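You operate a simulated robot arm through the tools that you are given. There is no shell and no other tool.

You are at the controls of a simulated robot arm. One attempt, no reset.

JOB
Wind the white hem tape on to spool 3, part the ends and switch the rewinder off.
Fine: use one tab.

The check looks at the end state, three seconds after you hand in, the way a careful person would. Anything else that was tipped, shoved, dropped, spilled or broken makes it a failure.

ROBOT AND FRAMES
A 7-joint arm with a two-finger gripper, fixed in place. Base frame: the origin is on the floor under the middle of its stand, x ahead of it, y to its left, z up. Lengths are in mm, angles in degrees, forces in N, time in s.
With the tool pointing down near the work surface it reaches from about 340 to 720 mm from the base axis. Its first joint turns from -66.0 to 66.0 degrees. Payload 2.45 kg.
Tool frame: the origin (TCP) lies between the finger pads and is the grasp point; the fingertips stand 26 mm ahead of it; z points along the fingers, y is the line along which they close. The gripper opens to 96 mm; its body begins 69 mm behind the TCP.
Orientation is told as [roll, pitch, yaw] about the base's x, y, z axes, in that order, counted from this pose: with the fingers straight down and closing along the base's y, the tool's x points along the base's -x, its y along +y and its z along -z.

CONTROLS
- The arm moves only by the tool nudge_tool. Its argument "plan" is a list of rows, each a list of 7 numbers: the shift along the tool's x, y, z in mm, then the turn, a rotation vector about the tool's x, y, z in degrees, then the opening, from 0 (shut) to 1 (fully open). In form: [[x, y, z, wx, wy, wz, hand], ...]. A call has 1 to 20 rows; each row is the pose to reach, as a shift and turn from the pose commanded when the call began, along the tool's axes at that moment. A row lasts 0.2 s, in which the tool goes at most 50 mm and 8.6 degrees; a call with a longer step from one row to the next is refused whole, and so is a gripper value outside its range. Where a pose cannot be reached the arm comes as near as it can. A force on the tool above 40 N (or 10 N above the force at the start of the call, whichever is more), or a blocked arm, ends the call early, and 0.2 s more pass. Each finger travels about 50 mm/s and halts on what it meets, pressing with about 32 N; the grip force reading is that of the motor and also rises with nothing between the fingers. The clock runs only during rows and for 0.2 s after the last one: add rows that repeat a pose to give the fingers time. It gives the time, the measured TCP pose, the force on the tool (base axes), the opening and the grip force at its end, in the units of the frame above (readings bear some noise), with the torque about the TCP (base axes, N m) and any sound that the robot's microphone picked up.
- Cameras (640 x 400 px; columns grow to the right, rows downward): "scene" is fixed at [169.2, -386.5, 1447.6]; the picture's right is [0.77, -0.64, 0.00], its down [-0.22, -0.27, -0.94] and it looks along [0.60, 0.72, -0.35] (base axes); focal length 316 px, centre (320, 200). "wrist" rides on the gripper at [82, 3, -98] in the tool frame; the picture's right is [-0.04, 1.00, 0.00], its down [-0.73, -0.03, -0.68] and it looks along [-0.68, -0.03, 0.73] (tool axes); focal length 256 px, centre (320, 200). There is no depth. A picture from a camera that has moved, and an enlarged one, comes with that camera's place and axes in the base frame and with its lens.
- get_image(camera): a new picture of that camera. The clock stands still meanwhile.
- zoom(camera, box): a new picture of the part [left, top, right, bottom] of that camera's present view, enlarged. The clock stands still meanwhile.
- sign_off(): hands the job in; it is judged then, once.

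Nothing tells you positions but the pictures and the camera data. Unless the task says otherwise, let go and move clear before handing in.

The tools are called after "Request:" by a JSON object that holds its "name" and its "arguments". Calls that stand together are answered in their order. nudge_tool: Moves the arm, as the interface text tells. Its arguments: {"type":"object","properties":{"plan":{"type":"array","items":{"type":"array","items":{"type":"number"}}}},"required":["plan"]} The other tools are called the same way: get_image (camera) takes a picture; zoom (camera, box) takes an enlarged picture of a part of a camera's view; sign_off () hands the job in.

At the start:

```text
time: 0.0
tcp_pos: [371.9, 64.0, 1364.6]
tcp_rot: [0.0, 0.1, 0.0]
wrist_force: [0.2, 1.0, -0.8]
wrist_torque: [0.05, -0.01, -0.01]
grip_width: 95.8
gripper_force: 0.3
```

scene: 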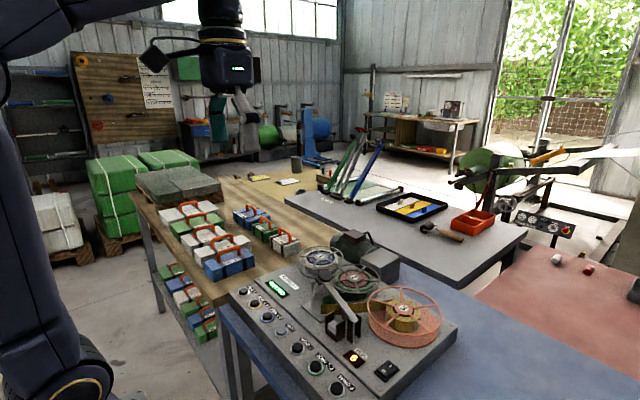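
wrist: 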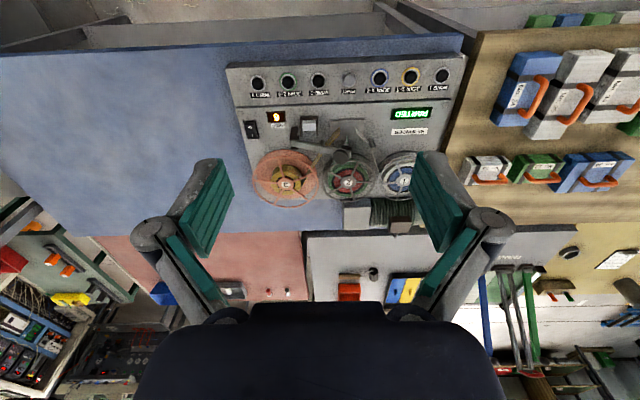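

I see a rewinder with a control panel of buttons, three spools, a display and a rocker switch on a blue table. I will look at it closely in both cameras before moving.

Request:
{"name": "zoom", "arguments": {"camera": "scene", "box": [220, 220, 470, 400]}}

Request:
{"name": "zoom", "arguments": {"camera": "wrist", "box": [220, 50, 480, 240]}}

Request:
{"name": "zoom", "arguments": {"camera": "scene", "box": [230, 265, 370, 400]}}

Request:
{"name": "zoom", "arguments": {"camera": "wrist", "box": [230, 60, 350, 140]}}

Request:
{"name": "zoom", "arguments": {"camera": "wrist", "box": [350, 60, 470, 140]}}

Request:
{"name": "zoom", "arguments": {"camera": "scene", "box": [290, 230, 450, 350]}}

```text
2.22 times, centred on (345, 310) of scene
camera zoom: at [169.2, -386.5, 1447.6], right [0.77, -0.64, 0.0], down [-0.22, -0.27, -0.94], along [0.6, 0.72, -0.35], focal length 702 px, centre (264, -44)
```

zoom: 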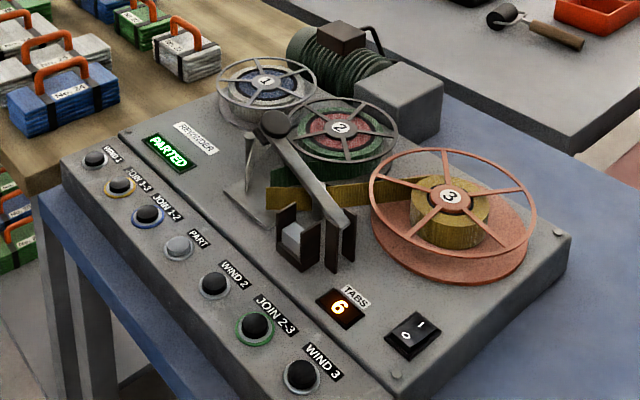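

```text
2.11 times, centred on (350, 145) of wrist
camera zoom: at [291.1, 67.3, 1463.1], right [0.04, 1.0, 0.0], down [0.73, -0.03, 0.68], along [0.68, -0.03, -0.73], focal length 539 px, centre (257, 316)
```

zoom: 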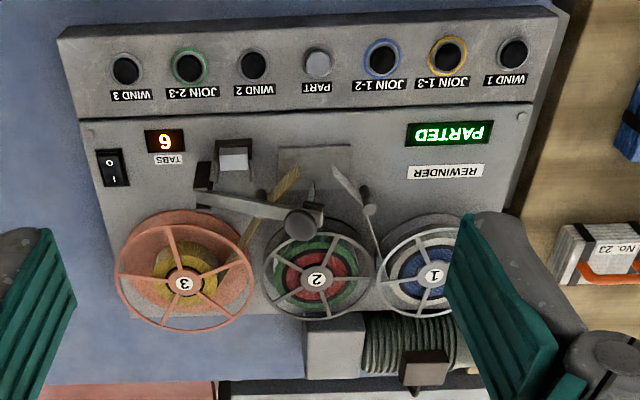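

```text
2.96 times, centred on (300, 332) of scene
camera zoom: at [169.2, -386.5, 1447.6], right [0.77, -0.64, 0.0], down [-0.22, -0.27, -0.94], along [0.6, 0.72, -0.35], focal length 937 px, centre (379, -193)
```

zoom: 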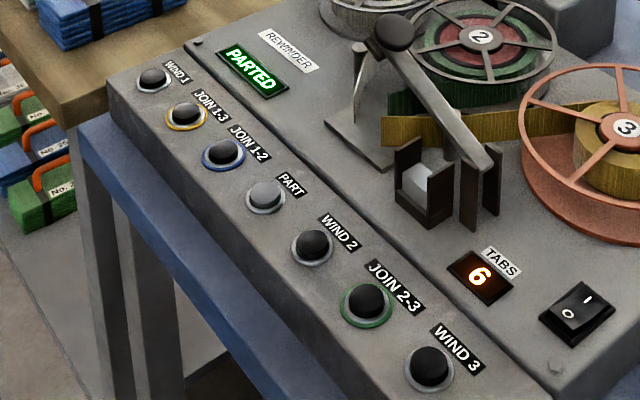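

```text
5.00 times, centred on (290, 100) of wrist
camera zoom: at [291.1, 67.3, 1463.1], right [0.04, 1.0, 0.0], down [0.73, -0.03, 0.68], along [0.68, -0.03, -0.73], focal length 1280 px, centre (470, 700)
```

zoom: 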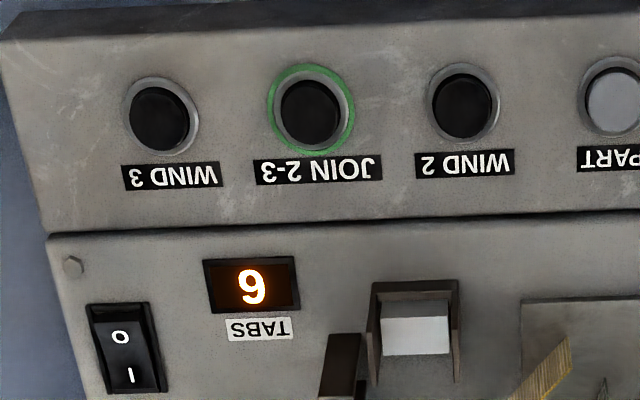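

```text
5.00 times, centred on (410, 100) of wrist
camera zoom: at [291.1, 67.3, 1463.1], right [0.04, 1.0, 0.0], down [0.73, -0.03, 0.68], along [0.68, -0.03, -0.73], focal length 1280 px, centre (-130, 700)
```

zoom: 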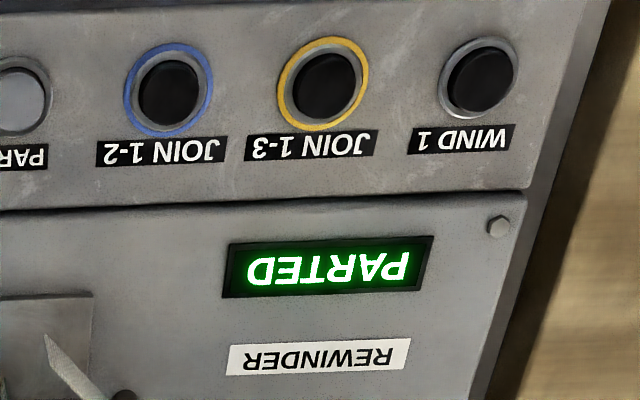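

```text
3.33 times, centred on (370, 290) of scene
camera zoom: at [169.2, -386.5, 1447.6], right [0.77, -0.64, 0.0], down [-0.22, -0.27, -0.94], along [0.6, 0.72, -0.35], focal length 1054 px, centre (153, -100)
```

zoom: 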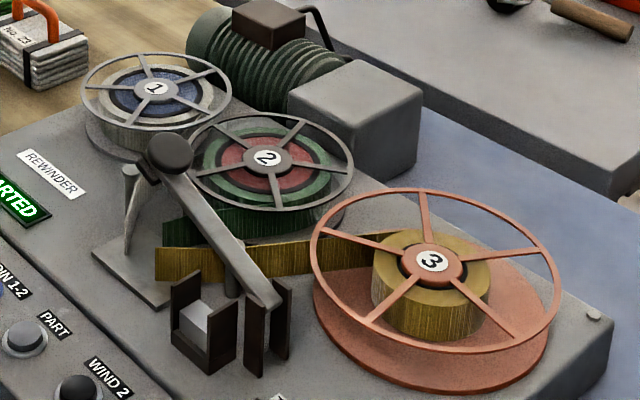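

The rewinder shows PARTED, 6 tabs, and three spools. I want a closer look at which tapes lie on each spool and how the ends run.

Request:
{"name": "zoom", "arguments": {"camera": "scene", "box": [290, 235, 350, 285]}}

Request:
{"name": "zoom", "arguments": {"camera": "scene", "box": [320, 250, 390, 300]}}

Request:
{"name": "zoom", "arguments": {"camera": "scene", "box": [305, 265, 375, 345]}}

Request:
{"name": "zoom", "arguments": {"camera": "wrist", "box": [370, 140, 430, 200]}}

Request:
{"name": "zoom", "arguments": {"camera": "wrist", "box": [250, 110, 400, 210]}}

Request:
{"name": "zoom", "arguments": {"camera": "scene", "box": [340, 330, 420, 390]}}

```text
8.00 times, centred on (320, 260) of scene
camera zoom: at [169.2, -386.5, 1447.6], right [0.77, -0.64, 0.0], down [-0.22, -0.27, -0.94], along [0.6, 0.72, -0.35], focal length 2529 px, centre (320, -280)
```

zoom: 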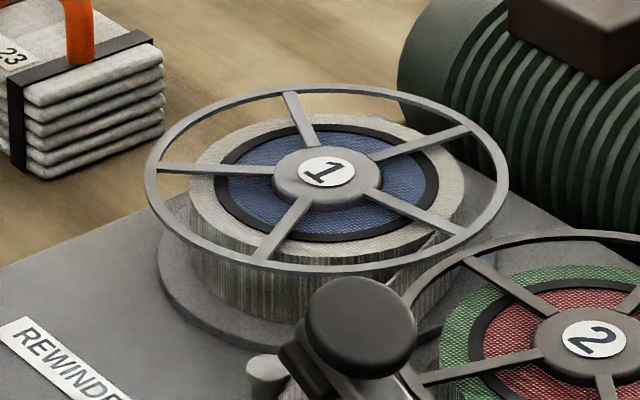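

```text
8.00 times, centred on (355, 275) of scene
camera zoom: at [169.2, -386.5, 1447.6], right [0.77, -0.64, 0.0], down [-0.22, -0.27, -0.94], along [0.6, 0.72, -0.35], focal length 2529 px, centre (40, -400)
```

zoom: 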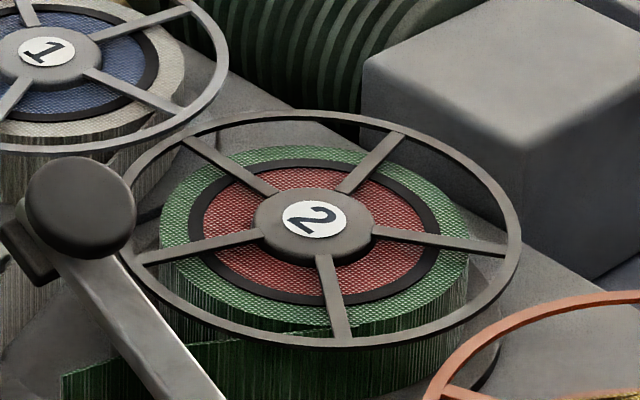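

```text
5.00 times, centred on (340, 305) of scene
camera zoom: at [169.2, -386.5, 1447.6], right [0.77, -0.64, 0.0], down [-0.22, -0.27, -0.94], along [0.6, 0.72, -0.35], focal length 1581 px, centre (220, -325)
```

zoom: 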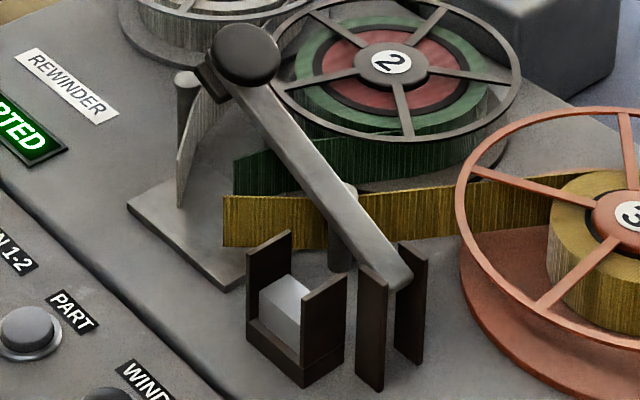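

```text
6.67 times, centred on (400, 170) of wrist
camera zoom: at [291.1, 67.3, 1463.1], right [0.04, 1.0, 0.0], down [0.73, -0.03, 0.68], along [0.68, -0.03, -0.73], focal length 1707 px, centre (-213, 400)
```

zoom: 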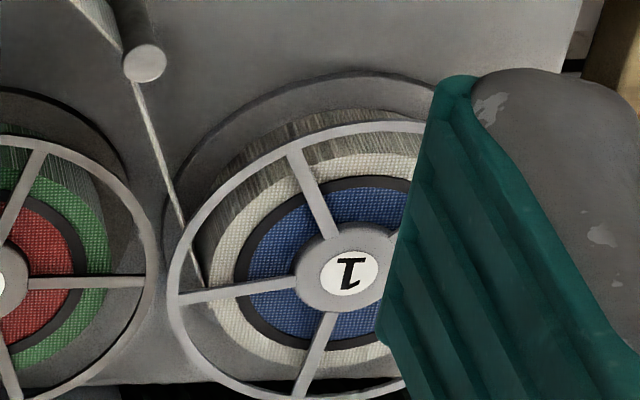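

```text
4.00 times, centred on (325, 160) of wrist
camera zoom: at [291.1, 67.3, 1463.1], right [0.04, 1.0, 0.0], down [0.73, -0.03, 0.68], along [0.68, -0.03, -0.73], focal length 1024 px, centre (300, 360)
```

zoom: 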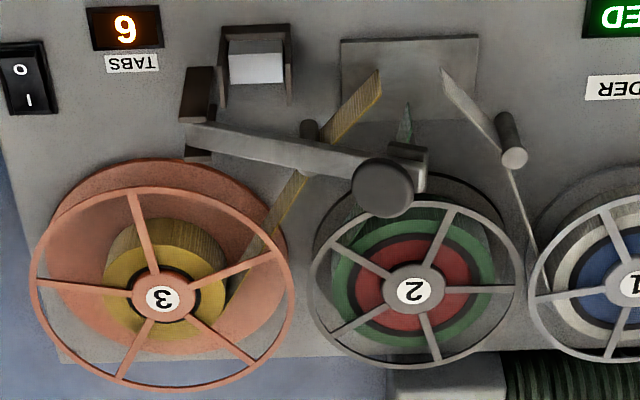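

```text
6.67 times, centred on (380, 360) of scene
camera zoom: at [169.2, -386.5, 1447.6], right [0.77, -0.64, 0.0], down [-0.22, -0.27, -0.94], along [0.6, 0.72, -0.35], focal length 2108 px, centre (-80, -867)
```

zoom: 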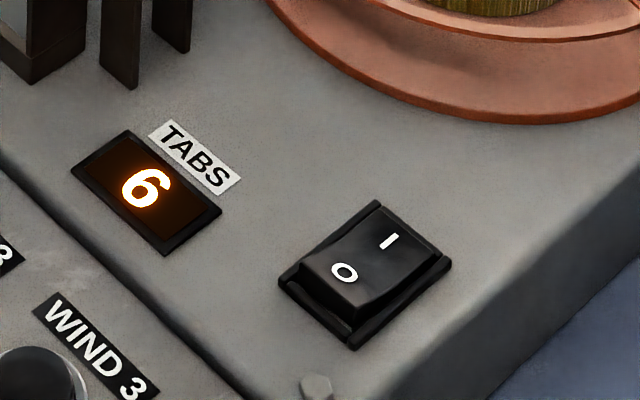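

The white tape is the outer tape on spool 1, its free end reaching the splice plate, so the sequence should be JOIN 1-3, WIND 3, PART, then rocker to O. I place the buttons in a row at x≈477, y from −73 (WIND 3) to 320 (WIND 1), about z 895, and the rocker near (576, −109, 908). I shut the hand and go down to a hover for a closer look.

Request:
{"name": "nudge_tool", "arguments": {"plan": [[-5, 8, 35, 0, 0, 0, 0], [-10, 16, 70, 0, 0, 0, 0], [-15, 24, 105, 0, 0, 0, 0], [-20, 32, 140, 0, 0, 0, 0], [-25, 40, 175, 0, 0, 0, 0], [-28, 48, 210, 0, 0, 0, 0], [-28, 56, 245, 0, 0, 0, 0], [-28, 56, 264, 0, 0, 0, 0], [-28, 56, 264, 0, 0, 0, 0], [-28, 56, 264, 0, 0, 0, 0]]}}

```text
time: 2.2
tcp_pos: [399.3, 119.8, 1098.1]
tcp_rot: [0.1, 0.0, 0.1]
wrist_force: [-0.3, 1.1, 0.8]
wrist_torque: [-0.03, 0.03, -0.02]
grip_width: 0.0
gripper_force: 28.3
```

Request:
{"name": "get_image", "arguments": {"camera": "wrist"}}

Request:
{"name": "get_image", "arguments": {"camera": "scene"}}

```text
taken
camera wrist: at [317.9, 123.4, 1196.9], right [0.04, 1.0, 0.0], down [0.73, -0.03, 0.68], along [0.68, -0.03, -0.73], focal length 256 px, centre (320, 200)
```

wrist: 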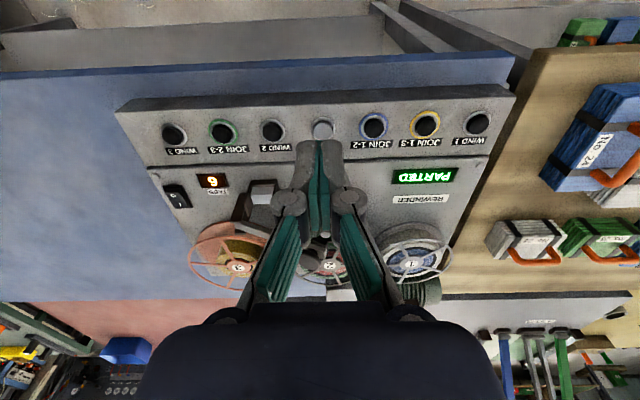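

```text
taken
```

scene: 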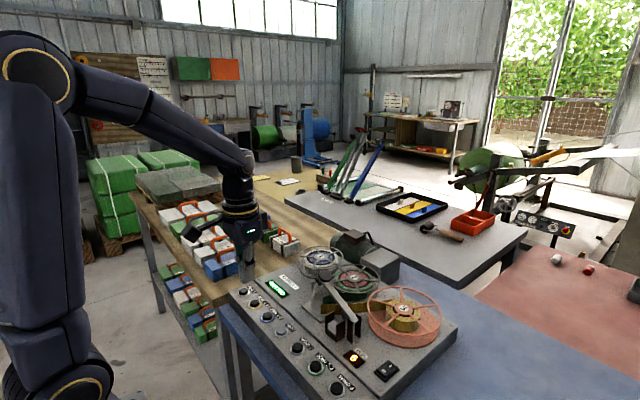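

From here the row of buttons is fully in view. I enlarge it to measure button places and the tilt of the strip.

Request:
{"name": "zoom", "arguments": {"camera": "wrist", "box": [320, 80, 520, 205]}}

Request:
{"name": "zoom", "arguments": {"camera": "wrist", "box": [110, 80, 310, 205]}}

Request:
{"name": "zoom", "arguments": {"camera": "scene", "box": [225, 270, 385, 400]}}

```text
3.20 times, centred on (420, 142) of wrist
camera zoom: at [317.9, 123.4, 1196.9], right [0.04, 1.0, 0.0], down [0.73, -0.03, 0.68], along [0.68, -0.03, -0.73], focal length 819 px, centre (0, 384)
```

zoom: 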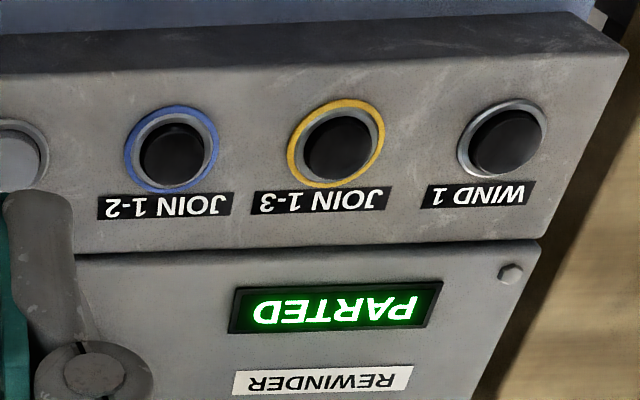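

```text
3.20 times, centred on (210, 142) of wrist
camera zoom: at [317.9, 123.4, 1196.9], right [0.04, 1.0, 0.0], down [0.73, -0.03, 0.68], along [0.68, -0.03, -0.73], focal length 819 px, centre (672, 384)
```

zoom: 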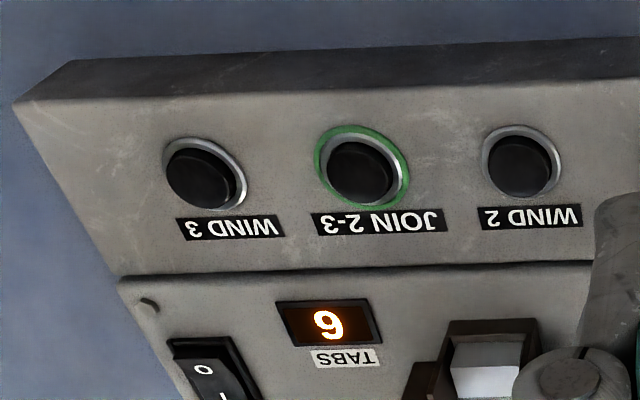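

```text
3.08 times, centred on (305, 335) of scene
camera zoom: at [169.2, -386.5, 1447.6], right [0.77, -0.64, 0.0], down [-0.22, -0.27, -0.94], along [0.6, 0.72, -0.35], focal length 973 px, centre (366, -215)
```

zoom: 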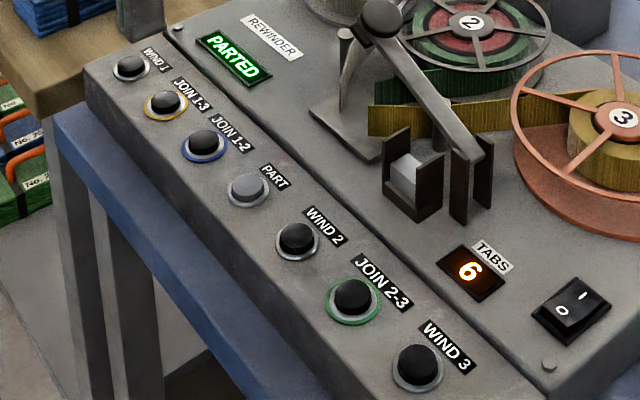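

The caps look to be at about z 900, JOIN 1-3 near (476, 252). I go lower, offset to the side, to measure it from close up before touching.

Request:
{"name": "nudge_tool", "arguments": {"plan": [[-12, 24, 25, 0, 0, 0, 0], [-25, 48, 50, 0, 0, 0, 0], [-38, 72, 75, 0, 0, 0, 0], [-45, 85, 95, 0, 0, 0, 0], [-50, 90, 113, 0, 0, 0, 0], [-50, 90, 113, 0, 0, 0, 0]]}}

```text
time: 3.6
tcp_pos: [450.8, 208.3, 990.3]
tcp_rot: [0.1, 0.0, -0.1]
wrist_force: [-0.8, 0.5, 0.9]
wrist_torque: [-0.02, 0.01, 0.01]
grip_width: 0.0
gripper_force: 28.3
```

Request:
{"name": "get_image", "arguments": {"camera": "wrist"}}

Request:
{"name": "zoom", "arguments": {"camera": "scene", "box": [200, 220, 360, 350]}}

```text
taken
camera wrist: at [369.1, 211.5, 1088.6], right [0.04, 1.0, 0.0], down [0.73, -0.03, 0.68], along [0.68, -0.03, -0.73], focal length 256 px, centre (320, 200)
```

wrist: 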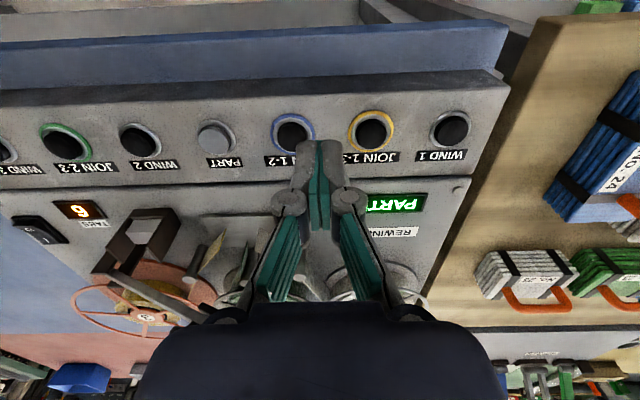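

```text
3.08 times, centred on (280, 285) of scene
camera zoom: at [169.2, -386.5, 1447.6], right [0.77, -0.64, 0.0], down [-0.22, -0.27, -0.94], along [0.6, 0.72, -0.35], focal length 973 px, centre (443, -62)
```

zoom: 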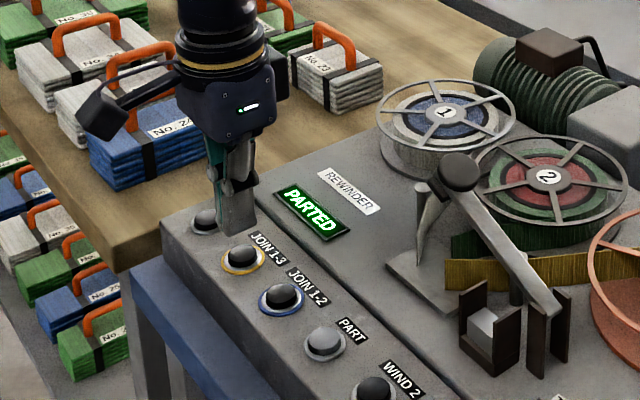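

The view is clear. I enlarge JOIN 1-3 and its neighbours for a precise fix.

Request:
{"name": "zoom", "arguments": {"camera": "wrist", "box": [330, 60, 520, 180]}}

Request:
{"name": "zoom", "arguments": {"camera": "wrist", "box": [0, 60, 320, 260]}}

Request:
{"name": "zoom", "arguments": {"camera": "wrist", "box": [260, 90, 380, 170]}}

```text
3.33 times, centred on (425, 120) of wrist
camera zoom: at [369.1, 211.5, 1088.6], right [0.04, 1.0, 0.0], down [0.73, -0.03, 0.68], along [0.68, -0.03, -0.73], focal length 853 px, centre (-30, 467)
```

zoom: 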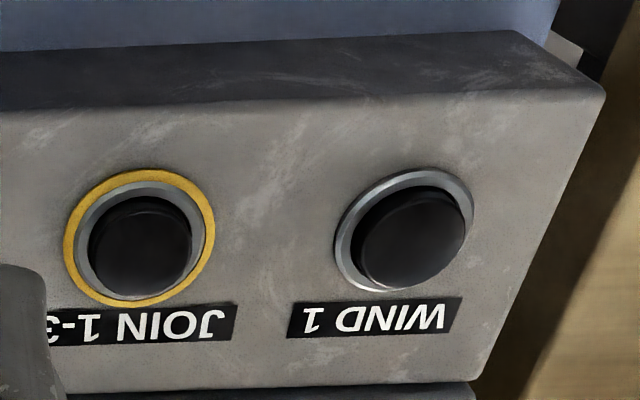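

```text
2.00 times, centred on (160, 160) of wrist
camera zoom: at [369.1, 211.5, 1088.6], right [0.04, 1.0, 0.0], down [0.73, -0.03, 0.68], along [0.68, -0.03, -0.73], focal length 512 px, centre (640, 280)
```

zoom: 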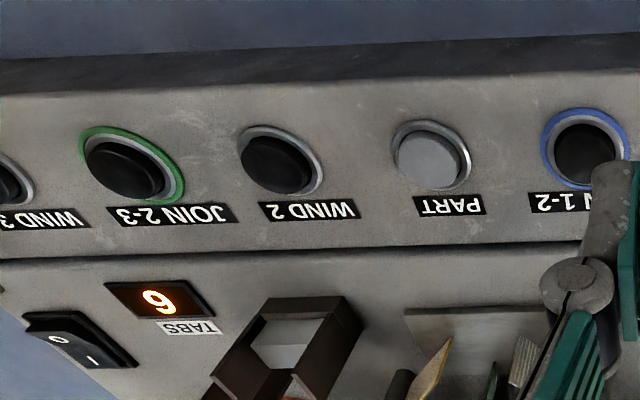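

```text
5.00 times, centred on (320, 130) of wrist
camera zoom: at [369.1, 211.5, 1088.6], right [0.04, 1.0, 0.0], down [0.73, -0.03, 0.68], along [0.68, -0.03, -0.73], focal length 1280 px, centre (320, 550)
```

zoom: 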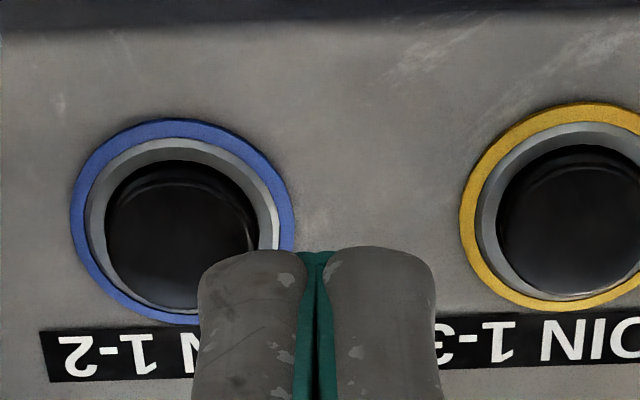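

JOIN 1-3's cap triangulates to about (475, 249, 899.5), on a nearly level strip. I move over it, stopping about 15 mm above the cap.

Request:
{"name": "nudge_tool", "arguments": {"plan": [[-12, 20, 10, 0, 0, 0, 0], [-25, 40, 20, 0, 0, 0, 0], [-25, 40, 35, 0, 0, 0, 0], [-25, 40, 47, 0, 0, 0, 0], [-25, 40, 47, 0, 0, 0, 0], [-25, 40, 47, 0, 0, 0, 0]]}}

```text
time: 5.0
tcp_pos: [475.4, 249.2, 941.0]
tcp_rot: [0.0, 0.0, 0.0]
wrist_force: [0.2, -0.8, 1.7]
wrist_torque: [0.0, 0.01, 0.03]
grip_width: 0.0
gripper_force: 28.8
```

Request:
{"name": "zoom", "arguments": {"camera": "scene", "box": [220, 250, 320, 330]}}

Request:
{"name": "zoom", "arguments": {"camera": "wrist", "box": [250, 60, 400, 180]}}

```text
5.00 times, centred on (270, 290) of scene
camera zoom: at [169.2, -386.5, 1447.6], right [0.77, -0.64, 0.0], down [-0.22, -0.27, -0.94], along [0.6, 0.72, -0.35], focal length 1581 px, centre (570, -250)
```

zoom: 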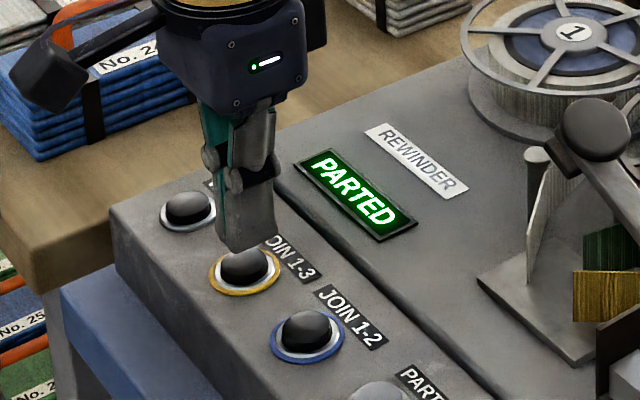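

```text
3.33 times, centred on (325, 120) of wrist
camera zoom: at [394.7, 252.9, 1039.9], right [0.04, 1.0, 0.0], down [0.73, -0.03, 0.68], along [0.68, -0.03, -0.73], focal length 853 px, centre (303, 467)
```

zoom: 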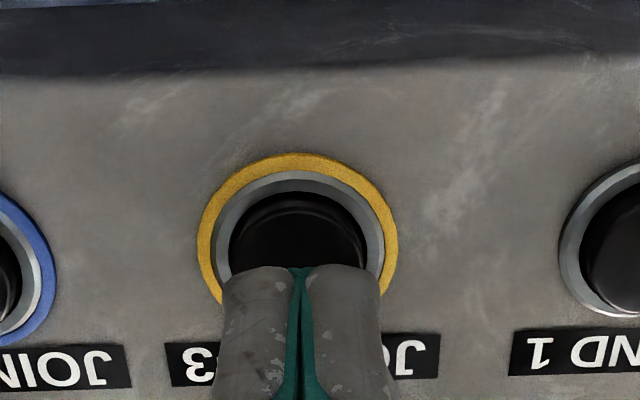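

The closed tips hang right over the JOIN 1-3 cap. I press down gently in small steps, watching force and sound.

Request:
{"name": "nudge_tool", "arguments": {"plan": [[0, 0.5, 4, 0, 0, 0, 0], [0, 0.5, 8, 0, 0, 0, 0], [0, 0.5, 11, 0, 0, 0, 0], [0, 0.5, 14, 0, 0, 0, 0], [0, 0.5, 16, 0, 0, 0, 0], [0, 0.5, 18, 0, 0, 0, 0]]}}

```text
time: 6.4
tcp_pos: [476.1, 250.4, 922.5]
tcp_rot: [0.0, 0.0, -0.1]
wrist_force: [-3.0, -3.3, 11.8]
wrist_torque: [-0.07, 0.1, -0.04]
grip_width: 5.9
gripper_force: 28.4
heard: click
```

A click was heard at 12 N, but the fingers read 5.9 mm open, so something spread them a bit. I look before releasing.

Request:
{"name": "zoom", "arguments": {"camera": "scene", "box": [220, 230, 380, 350]}}

Request:
{"name": "zoom", "arguments": {"camera": "wrist", "box": [250, 60, 400, 180]}}

```text
3.33 times, centred on (300, 290) of scene
camera zoom: at [169.0, -386.6, 1447.6], right [0.77, -0.64, 0.0], down [-0.22, -0.27, -0.94], along [0.6, 0.72, -0.35], focal length 1054 px, centre (387, -100)
```

zoom: 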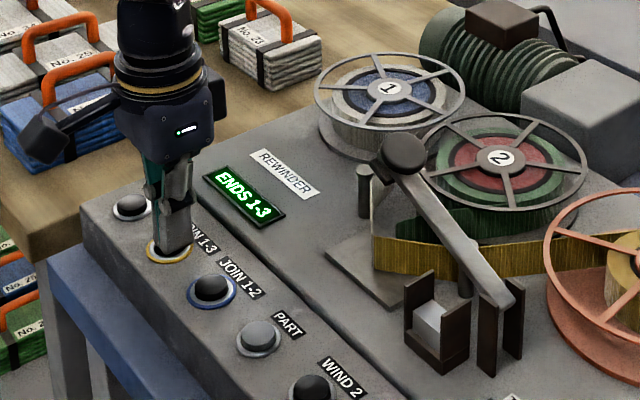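

```text
3.33 times, centred on (325, 120) of wrist
camera zoom: at [395.3, 253.0, 1021.4], right [0.04, 1.0, 0.0], down [0.73, -0.03, 0.68], along [0.68, -0.03, -0.73], focal length 853 px, centre (303, 467)
```

zoom: 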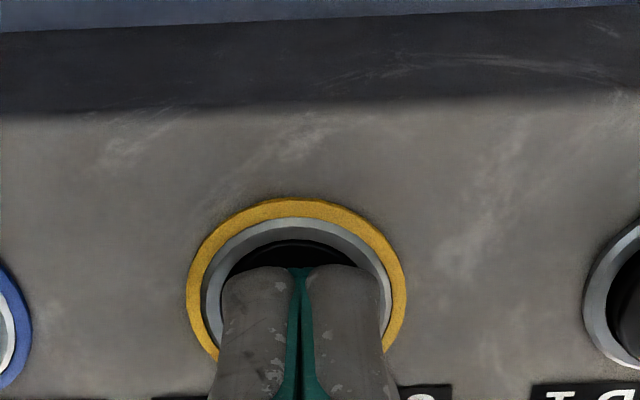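

The display now reads "ENDS 1-3": the ends are brought together. I lift off the button and look at what changed, including the tab counter.

Request:
{"name": "nudge_tool", "arguments": {"plan": [[0, 0, -8, 0, 0, 0, 0], [0, 0, -25, 0, 0, 0, 0], [0, 0, -45, 0, 0, 0, 0], [0, 0, -60, 0, 0, 0, 0], [0, 0, -60, 0, 0, 0, 0], [0, 0, -60, 0, 0, 0, 0]]}}

Request:
{"name": "zoom", "arguments": {"camera": "scene", "box": [290, 235, 450, 385]}}

Request:
{"name": "zoom", "arguments": {"camera": "scene", "box": [310, 265, 390, 345]}}

Request:
{"name": "get_image", "arguments": {"camera": "wrist"}}

```text
time: 7.8
tcp_pos: [476.3, 250.7, 981.3]
tcp_rot: [-0.1, 0.0, -0.1]
wrist_force: [-0.7, 0.1, 0.9]
wrist_torque: [0.0, 0.01, -0.01]
grip_width: 0.0
gripper_force: 28.3
```

```text
2.67 times, centred on (370, 310) of scene
camera zoom: at [169.2, -386.5, 1447.6], right [0.77, -0.64, 0.0], down [-0.22, -0.27, -0.94], along [0.6, 0.72, -0.35], focal length 843 px, centre (187, -93)
```

zoom: 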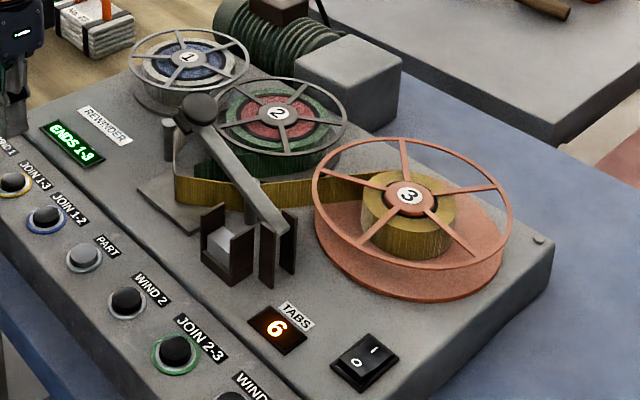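

```text
5.00 times, centred on (350, 305) of scene
camera zoom: at [169.2, -386.5, 1447.6], right [0.77, -0.64, 0.0], down [-0.22, -0.27, -0.94], along [0.6, 0.72, -0.35], focal length 1581 px, centre (170, -325)
```

zoom: 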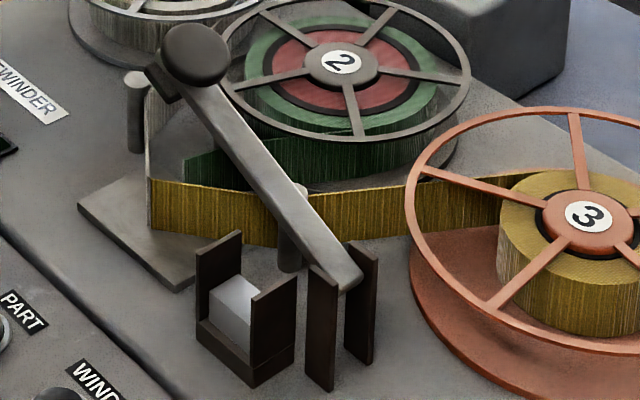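

```text
taken
camera wrist: at [395.9, 253.8, 1079.9], right [0.04, 1.0, 0.0], down [0.73, -0.03, 0.68], along [0.68, -0.03, -0.73], focal length 256 px, centre (320, 200)
```

wrist: 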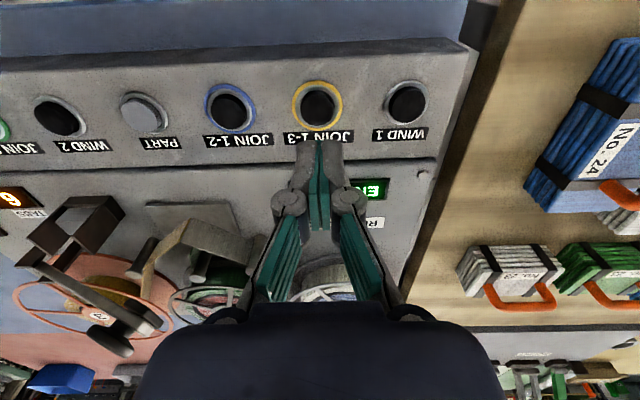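

The display says "ENDS 1-3" but the tab counter still reads 6, so the two ends only touch; the lever with the black knob (knob near (590, 98, 1015), pivot fork near (585, −9, 957)) seems to be the hand press that applies a tab over the splice plate. I rise and move to view the lever from close by.

Request:
{"name": "nudge_tool", "arguments": {"plan": [[0, 0, -40, 0, 0, 0, 0], [0, 0, -80, 0, 0, 0, 0], [-15, -15, -110, 0, 0, 0, 0], [-35, -35, -119, 0, 0, 0, 0], [-55, -55, -119, 0, 0, 0, 0], [-64, -66, -119, 0, 0, 0, 0], [-64, -66, -119, 0, 0, 0, 0], [-64, -66, -119, 0, 0, 0, 0]]}}

Request:
{"name": "get_image", "arguments": {"camera": "wrist"}}

Request:
{"name": "zoom", "arguments": {"camera": "wrist", "box": [120, 100, 320, 225]}}

```text
time: 9.6
tcp_pos: [542.0, 183.1, 1103.1]
tcp_rot: [0.0, 0.0, 0.1]
wrist_force: [0.0, -0.5, 0.5]
wrist_torque: [0.01, 0.02, 0.01]
grip_width: 0.0
gripper_force: 28.0
```

```text
taken
camera wrist: at [460.4, 186.2, 1201.6], right [0.04, 1.0, 0.0], down [0.73, -0.03, 0.68], along [0.68, -0.03, -0.73], focal length 256 px, centre (320, 200)
```

wrist: 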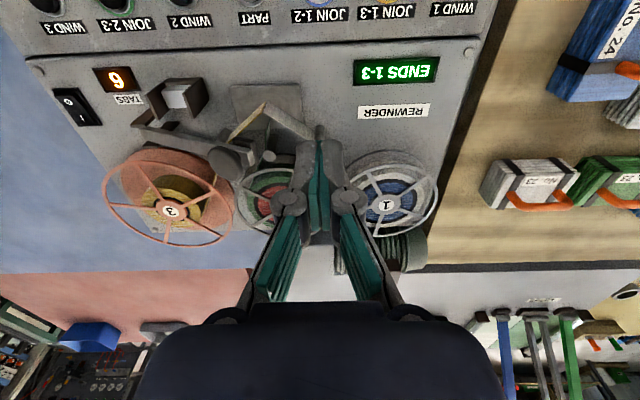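

```text
3.20 times, centred on (220, 162) of wrist
camera zoom: at [460.4, 186.2, 1201.6], right [0.04, 1.0, 0.0], down [0.73, -0.03, 0.68], along [0.68, -0.03, -0.73], focal length 819 px, centre (640, 320)
```

zoom: 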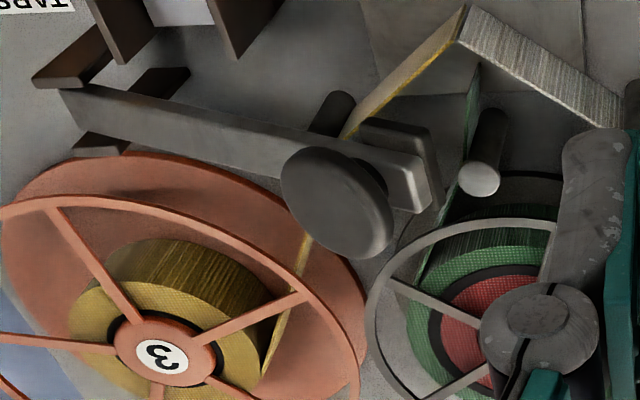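

The lever is hinged in the fork along x, its pad hangs by the V where the white and gold ends meet, and the knob sits at about (588, 97, 1016). I move the closed tips to just above the knob.

Request:
{"name": "nudge_tool", "arguments": {"plan": [[-15, -27, 0, 0, 0, 0, 0], [-31, -54, 0, 0, 0, 0, 0], [-46, -80, 0, 0, 0, 0, 0], [-46, -80, 20, 0, 0, 0, 0], [-46, -80, 40, 0, 0, 0, 0], [-46, -80, 40, 0, 0, 0, 0]]}}

Request:
{"name": "zoom", "arguments": {"camera": "scene", "box": [290, 220, 410, 320]}}

Request:
{"name": "zoom", "arguments": {"camera": "wrist", "box": [240, 80, 400, 200]}}

```text
time: 11.0
tcp_pos: [584.6, 104.4, 1060.8]
tcp_rot: [-0.1, 0.0, 0.0]
wrist_force: [-0.5, 1.2, -0.6]
wrist_torque: [0.01, 0.0, -0.03]
grip_width: 0.2
gripper_force: 28.7
```

```text
4.00 times, centred on (350, 270) of scene
camera zoom: at [169.2, -386.5, 1447.6], right [0.77, -0.64, 0.0], down [-0.22, -0.27, -0.94], along [0.6, 0.72, -0.35], focal length 1264 px, centre (200, -80)
```

zoom: 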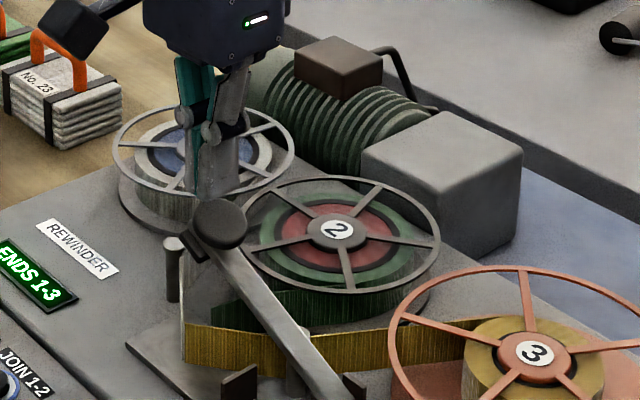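

```text
3.33 times, centred on (320, 140) of wrist
camera zoom: at [503.8, 108.2, 1158.3], right [0.04, 1.0, 0.0], down [0.73, -0.03, 0.68], along [0.68, -0.03, -0.73], focal length 853 px, centre (320, 400)
```

zoom: 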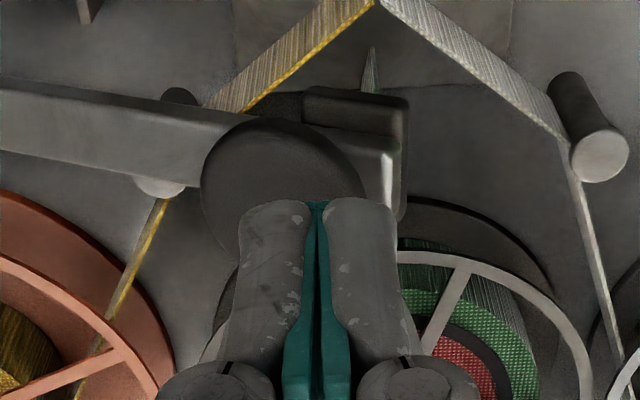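

The tips are right above the knob. I start pressing it down, following the lever's arc a little in +y.

Request:
{"name": "nudge_tool", "arguments": {"plan": [[0, -1, 5, 0, 0, 0, 0], [0, -1, 10, 0, 0, 0, 0], [0, -1, 14, 0, 0, 0, 0], [0, 0, 18, 0, 0, 0, 0], [0, 1, 22, 0, 0, 0, 0], [0, 2, 26, 0, 0, 0, 0]]}}

Request:
{"name": "zoom", "arguments": {"camera": "scene", "box": [290, 220, 410, 320]}}

Request:
{"name": "zoom", "arguments": {"camera": "wrist", "box": [240, 80, 400, 200]}}

```text
time: 12.4
tcp_pos: [586.0, 105.3, 1035.2]
tcp_rot: [-0.1, 0.0, 0.0]
wrist_force: [1.0, 1.1, 1.5]
wrist_torque: [-0.02, -0.02, -0.02]
grip_width: 0.0
gripper_force: 28.6
```

```text
4.00 times, centred on (350, 270) of scene
camera zoom: at [169.2, -386.5, 1447.6], right [0.77, -0.64, 0.0], down [-0.22, -0.27, -0.94], along [0.6, 0.72, -0.35], focal length 1264 px, centre (200, -80)
```

zoom: 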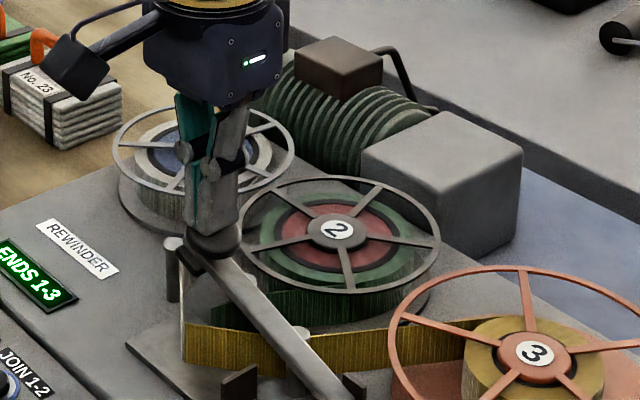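

```text
3.33 times, centred on (320, 140) of wrist
camera zoom: at [504.3, 109.3, 1134.2], right [0.04, 1.0, 0.0], down [0.73, -0.03, 0.68], along [0.68, -0.03, -0.73], focal length 853 px, centre (320, 400)
```

zoom: 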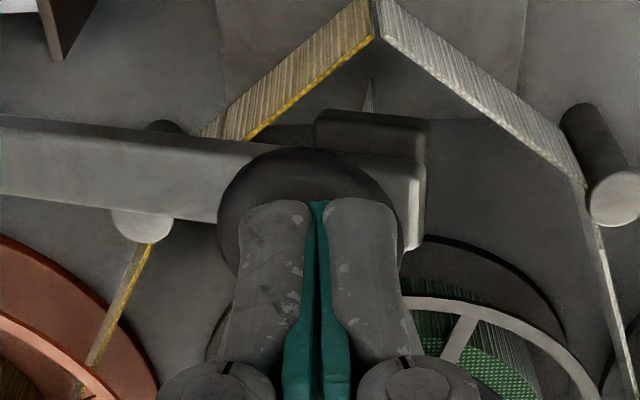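

The lever is following down with almost no force. I keep pressing, with small steps.

Request:
{"name": "nudge_tool", "arguments": {"plan": [[0, 1, 4, 0, 0, 0, 0], [0, 2, 8, 0, 0, 0, 0], [0, 3, 12, 0, 0, 0, 0], [0, 4, 16, 0, 0, 0, 0], [0, 5, 20, 0, 0, 0, 0], [0, 5, 24, 0, 0, 0, 0]]}}

Request:
{"name": "zoom", "arguments": {"camera": "scene", "box": [290, 220, 410, 320]}}

Request:
{"name": "zoom", "arguments": {"camera": "wrist", "box": [240, 80, 400, 200]}}

```text
time: 13.8
tcp_pos: [585.2, 109.8, 1011.3]
tcp_rot: [0.0, -0.1, 0.0]
wrist_force: [0.3, 0.8, 2.3]
wrist_torque: [0.03, -0.01, 0.02]
grip_width: 0.0
gripper_force: 28.2
```

```text
4.00 times, centred on (350, 270) of scene
camera zoom: at [169.2, -386.5, 1447.6], right [0.77, -0.64, 0.0], down [-0.22, -0.27, -0.94], along [0.6, 0.72, -0.35], focal length 1264 px, centre (200, -80)
```

zoom: 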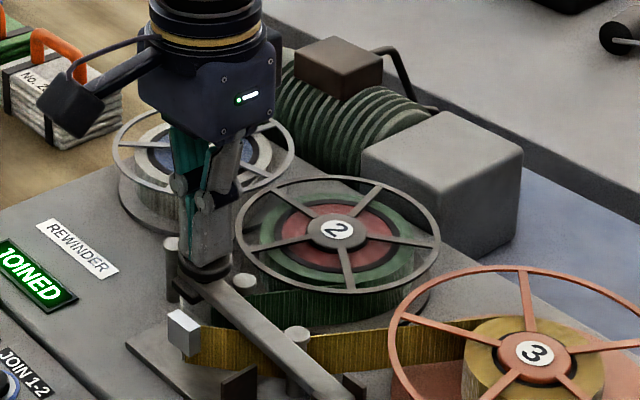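

```text
3.33 times, centred on (320, 140) of wrist
camera zoom: at [504.1, 114.5, 1109.6], right [0.04, 1.0, 0.0], down [0.73, -0.03, 0.68], along [0.68, -0.03, -0.73], focal length 853 px, centre (320, 400)
```

zoom: 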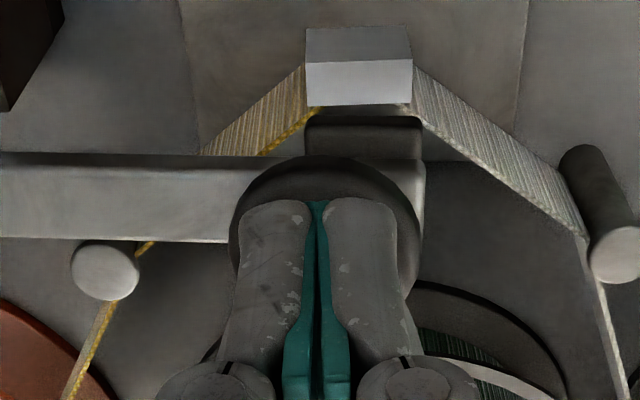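

The display says "JOINED" and a white tab now clips the two ends. I let the lever up gently by rising, then check the tab counter.

Request:
{"name": "nudge_tool", "arguments": {"plan": [[0, -3, -8, 0, 0, 0, 0], [0, -5, -16, 0, 0, 0, 0], [0, -6, -26, 0, 0, 0, 0], [0, -7, -40, 0, 0, 0, 0], [0, -7, -60, 0, 0, 0, 0], [0, -7, -90, 0, 0, 0, 0], [0, -7, -90, 0, 0, 0, 0]]}}

Request:
{"name": "zoom", "arguments": {"camera": "scene", "box": [290, 220, 450, 385]}}

Request:
{"name": "get_image", "arguments": {"camera": "wrist"}}

```text
time: 15.4
tcp_pos: [583.1, 105.6, 1102.4]
tcp_rot: [0.0, 0.0, 0.0]
wrist_force: [0.0, -1.0, -0.4]
wrist_torque: [0.0, 0.01, -0.03]
grip_width: 0.0
gripper_force: 29.3
```

```text
2.42 times, centred on (370, 302) of scene
camera zoom: at [169.2, -386.5, 1447.6], right [0.77, -0.64, 0.0], down [-0.22, -0.27, -0.94], along [0.6, 0.72, -0.35], focal length 766 px, centre (199, -48)
```

zoom: 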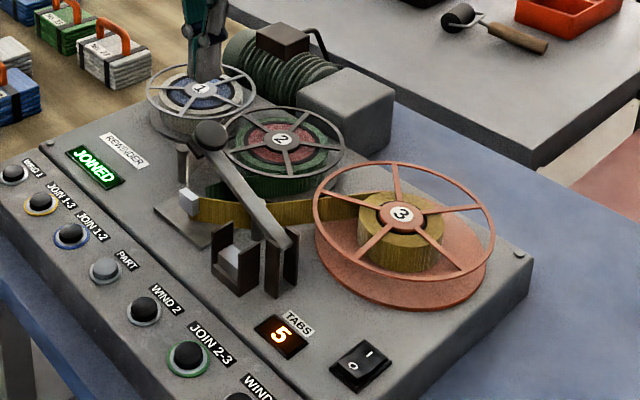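

```text
taken
camera wrist: at [502.8, 109.2, 1200.4], right [0.04, 1.0, 0.0], down [0.73, -0.03, 0.68], along [0.68, -0.03, -0.73], focal length 256 px, centre (320, 200)
```

wrist: 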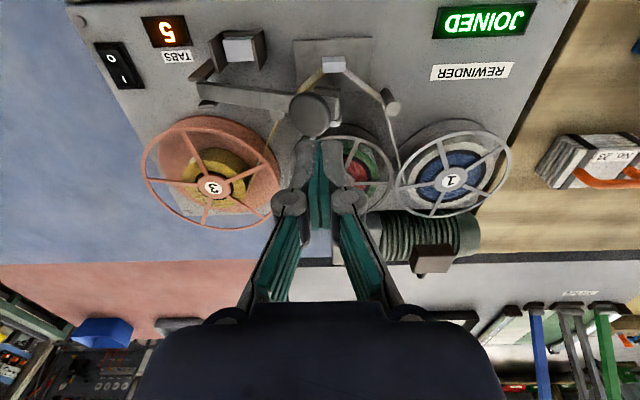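

Tabs now read 5, the display says JOINED, and the lever has sprung back. Next is WIND 3, whose cap I put at about (474, −73, 902); I move above it.

Request:
{"name": "nudge_tool", "arguments": {"plan": [[20, -32, 0, 0, 0, 0, 0], [40, -64, 0, 0, 0, 0, 0], [60, -98, 0, 0, 0, 0, 0], [80, -131, 0, 0, 0, 0, 0], [100, -164, 0, 0, 0, 0, 0], [109, -179, 20, 0, 0, 0, 0], [109, -179, 55, 0, 0, 0, 0], [109, -179, 90, 0, 0, 0, 0], [109, -179, 125, 0, 0, 0, 0], [109, -179, 150, 0, 0, 0, 0], [109, -179, 150, 0, 0, 0, 0], [109, -179, 150, 0, 0, 0, 0]]}}

Request:
{"name": "zoom", "arguments": {"camera": "wrist", "box": [240, 60, 400, 180]}}

Request:
{"name": "zoom", "arguments": {"camera": "scene", "box": [270, 280, 390, 400]}}

```text
time: 18.0
tcp_pos: [475.3, -71.9, 951.8]
tcp_rot: [-0.1, 0.0, 0.0]
wrist_force: [0.1, -0.1, 0.3]
wrist_torque: [0.04, 0.0, 0.0]
grip_width: 0.0
gripper_force: 28.6
```

```text
3.33 times, centred on (320, 120) of wrist
camera zoom: at [392.9, -67.9, 1050.9], right [0.04, 1.0, 0.0], down [0.73, -0.03, 0.68], along [0.68, -0.03, -0.73], focal length 853 px, centre (320, 467)
```

zoom: 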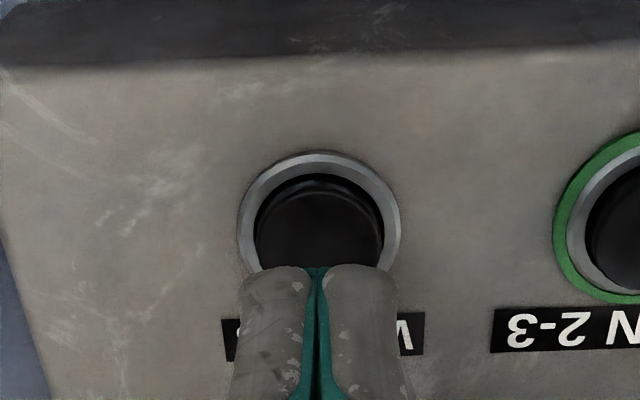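

```text
3.33 times, centred on (330, 340) of scene
camera zoom: at [169.2, -386.5, 1447.6], right [0.77, -0.64, 0.0], down [-0.22, -0.27, -0.94], along [0.6, 0.72, -0.35], focal length 1054 px, centre (287, -267)
```

zoom: 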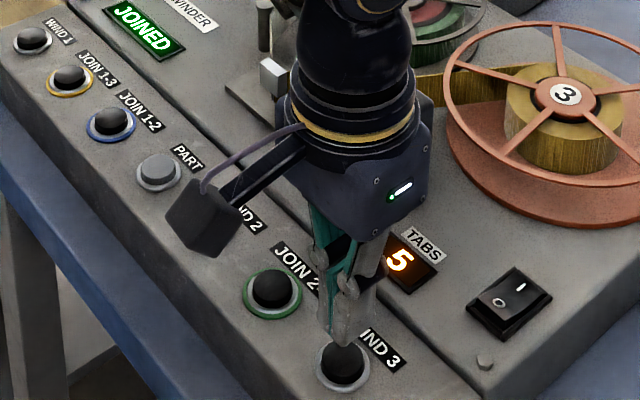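

The tips are centred over WIND 3. I press it down until it clicks and then look at the spools (the clock stands still while I look).

Request:
{"name": "nudge_tool", "arguments": {"plan": [[1, 0, 8, 0, 0, 0, 0], [2, 0, 16, 0, 0, 0, 0], [2, 0, 22, 0, 0, 0, 0], [2, 0, 25, 0, 0, 0, 0], [2, 0, 27, 0, 0, 0, 0], [2, 0, 29, 0, 0, 0, 0]]}}

Request:
{"name": "zoom", "arguments": {"camera": "scene", "box": [240, 230, 450, 390]}}

Request:
{"name": "get_image", "arguments": {"camera": "wrist"}}

```text
time: 19.4
tcp_pos: [474.7, -74.8, 922.5]
tcp_rot: [0.1, 0.0, 0.0]
wrist_force: [-5.8, 2.2, 12.6]
wrist_torque: [0.04, 0.15, -0.01]
grip_width: 6.3
gripper_force: 28.4
heard: click
```

```text
2.50 times, centred on (345, 310) of scene
camera zoom: at [168.9, -386.4, 1447.6], right [0.77, -0.64, 0.0], down [-0.22, -0.27, -0.94], along [0.6, 0.72, -0.35], focal length 790 px, centre (258, -75)
```

zoom: 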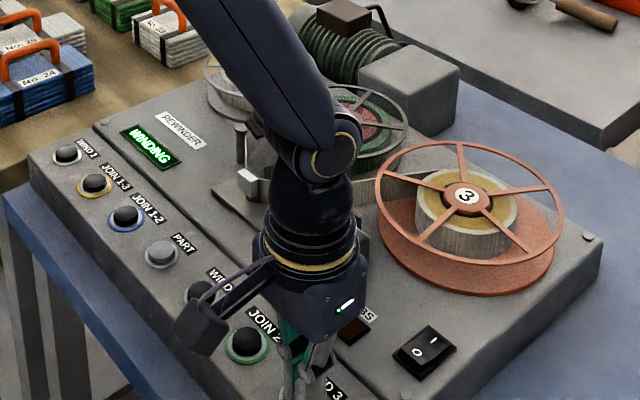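

```text
taken
camera wrist: at [393.0, -71.3, 1021.2], right [0.04, 1.0, 0.0], down [0.73, -0.03, 0.68], along [0.68, -0.03, -0.73], focal length 256 px, centre (320, 200)
```

wrist: 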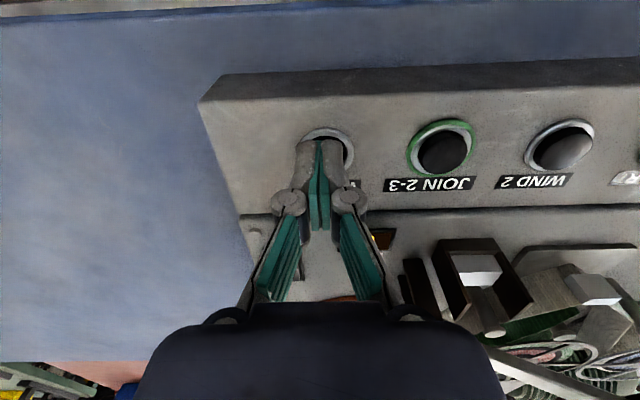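

The display says WINDING and white is building up on spool 3. I zoom in to see how far it has gone.

Request:
{"name": "zoom", "arguments": {"camera": "scene", "box": [300, 240, 440, 330]}}

Request:
{"name": "zoom", "arguments": {"camera": "wrist", "box": [440, 220, 640, 400]}}

Request:
{"name": "zoom", "arguments": {"camera": "scene", "box": [370, 270, 440, 340]}}

```text
4.44 times, centred on (370, 285) of scene
camera zoom: at [168.9, -386.4, 1447.6], right [0.77, -0.64, 0.0], down [-0.22, -0.27, -0.94], along [0.6, 0.72, -0.35], focal length 1405 px, centre (98, -178)
```

zoom: 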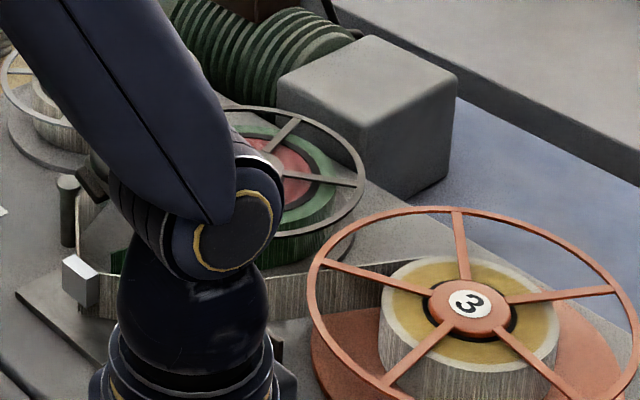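

```text
2.22 times, centred on (540, 310) of wrist
camera zoom: at [393.0, -71.3, 1021.2], right [0.04, 1.0, 0.0], down [0.73, -0.03, 0.68], along [0.68, -0.03, -0.73], focal length 569 px, centre (-169, -44)
```

zoom: 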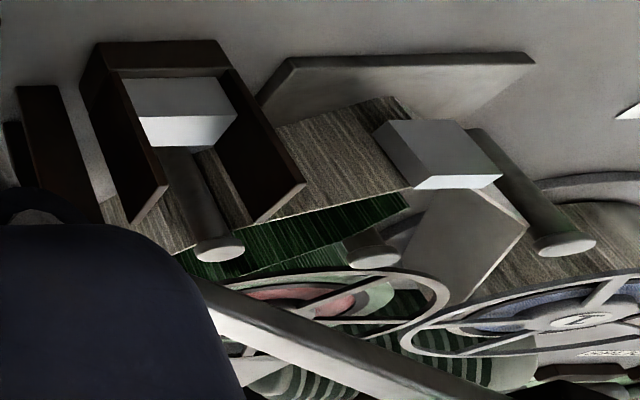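

```text
5.71 times, centred on (405, 305) of scene
camera zoom: at [168.9, -386.4, 1447.6], right [0.77, -0.64, 0.0], down [-0.22, -0.27, -0.94], along [0.6, 0.72, -0.35], focal length 1806 px, centre (-166, -400)
```

zoom: 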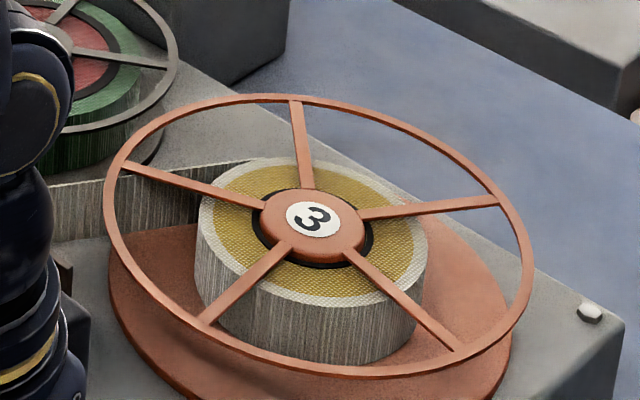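

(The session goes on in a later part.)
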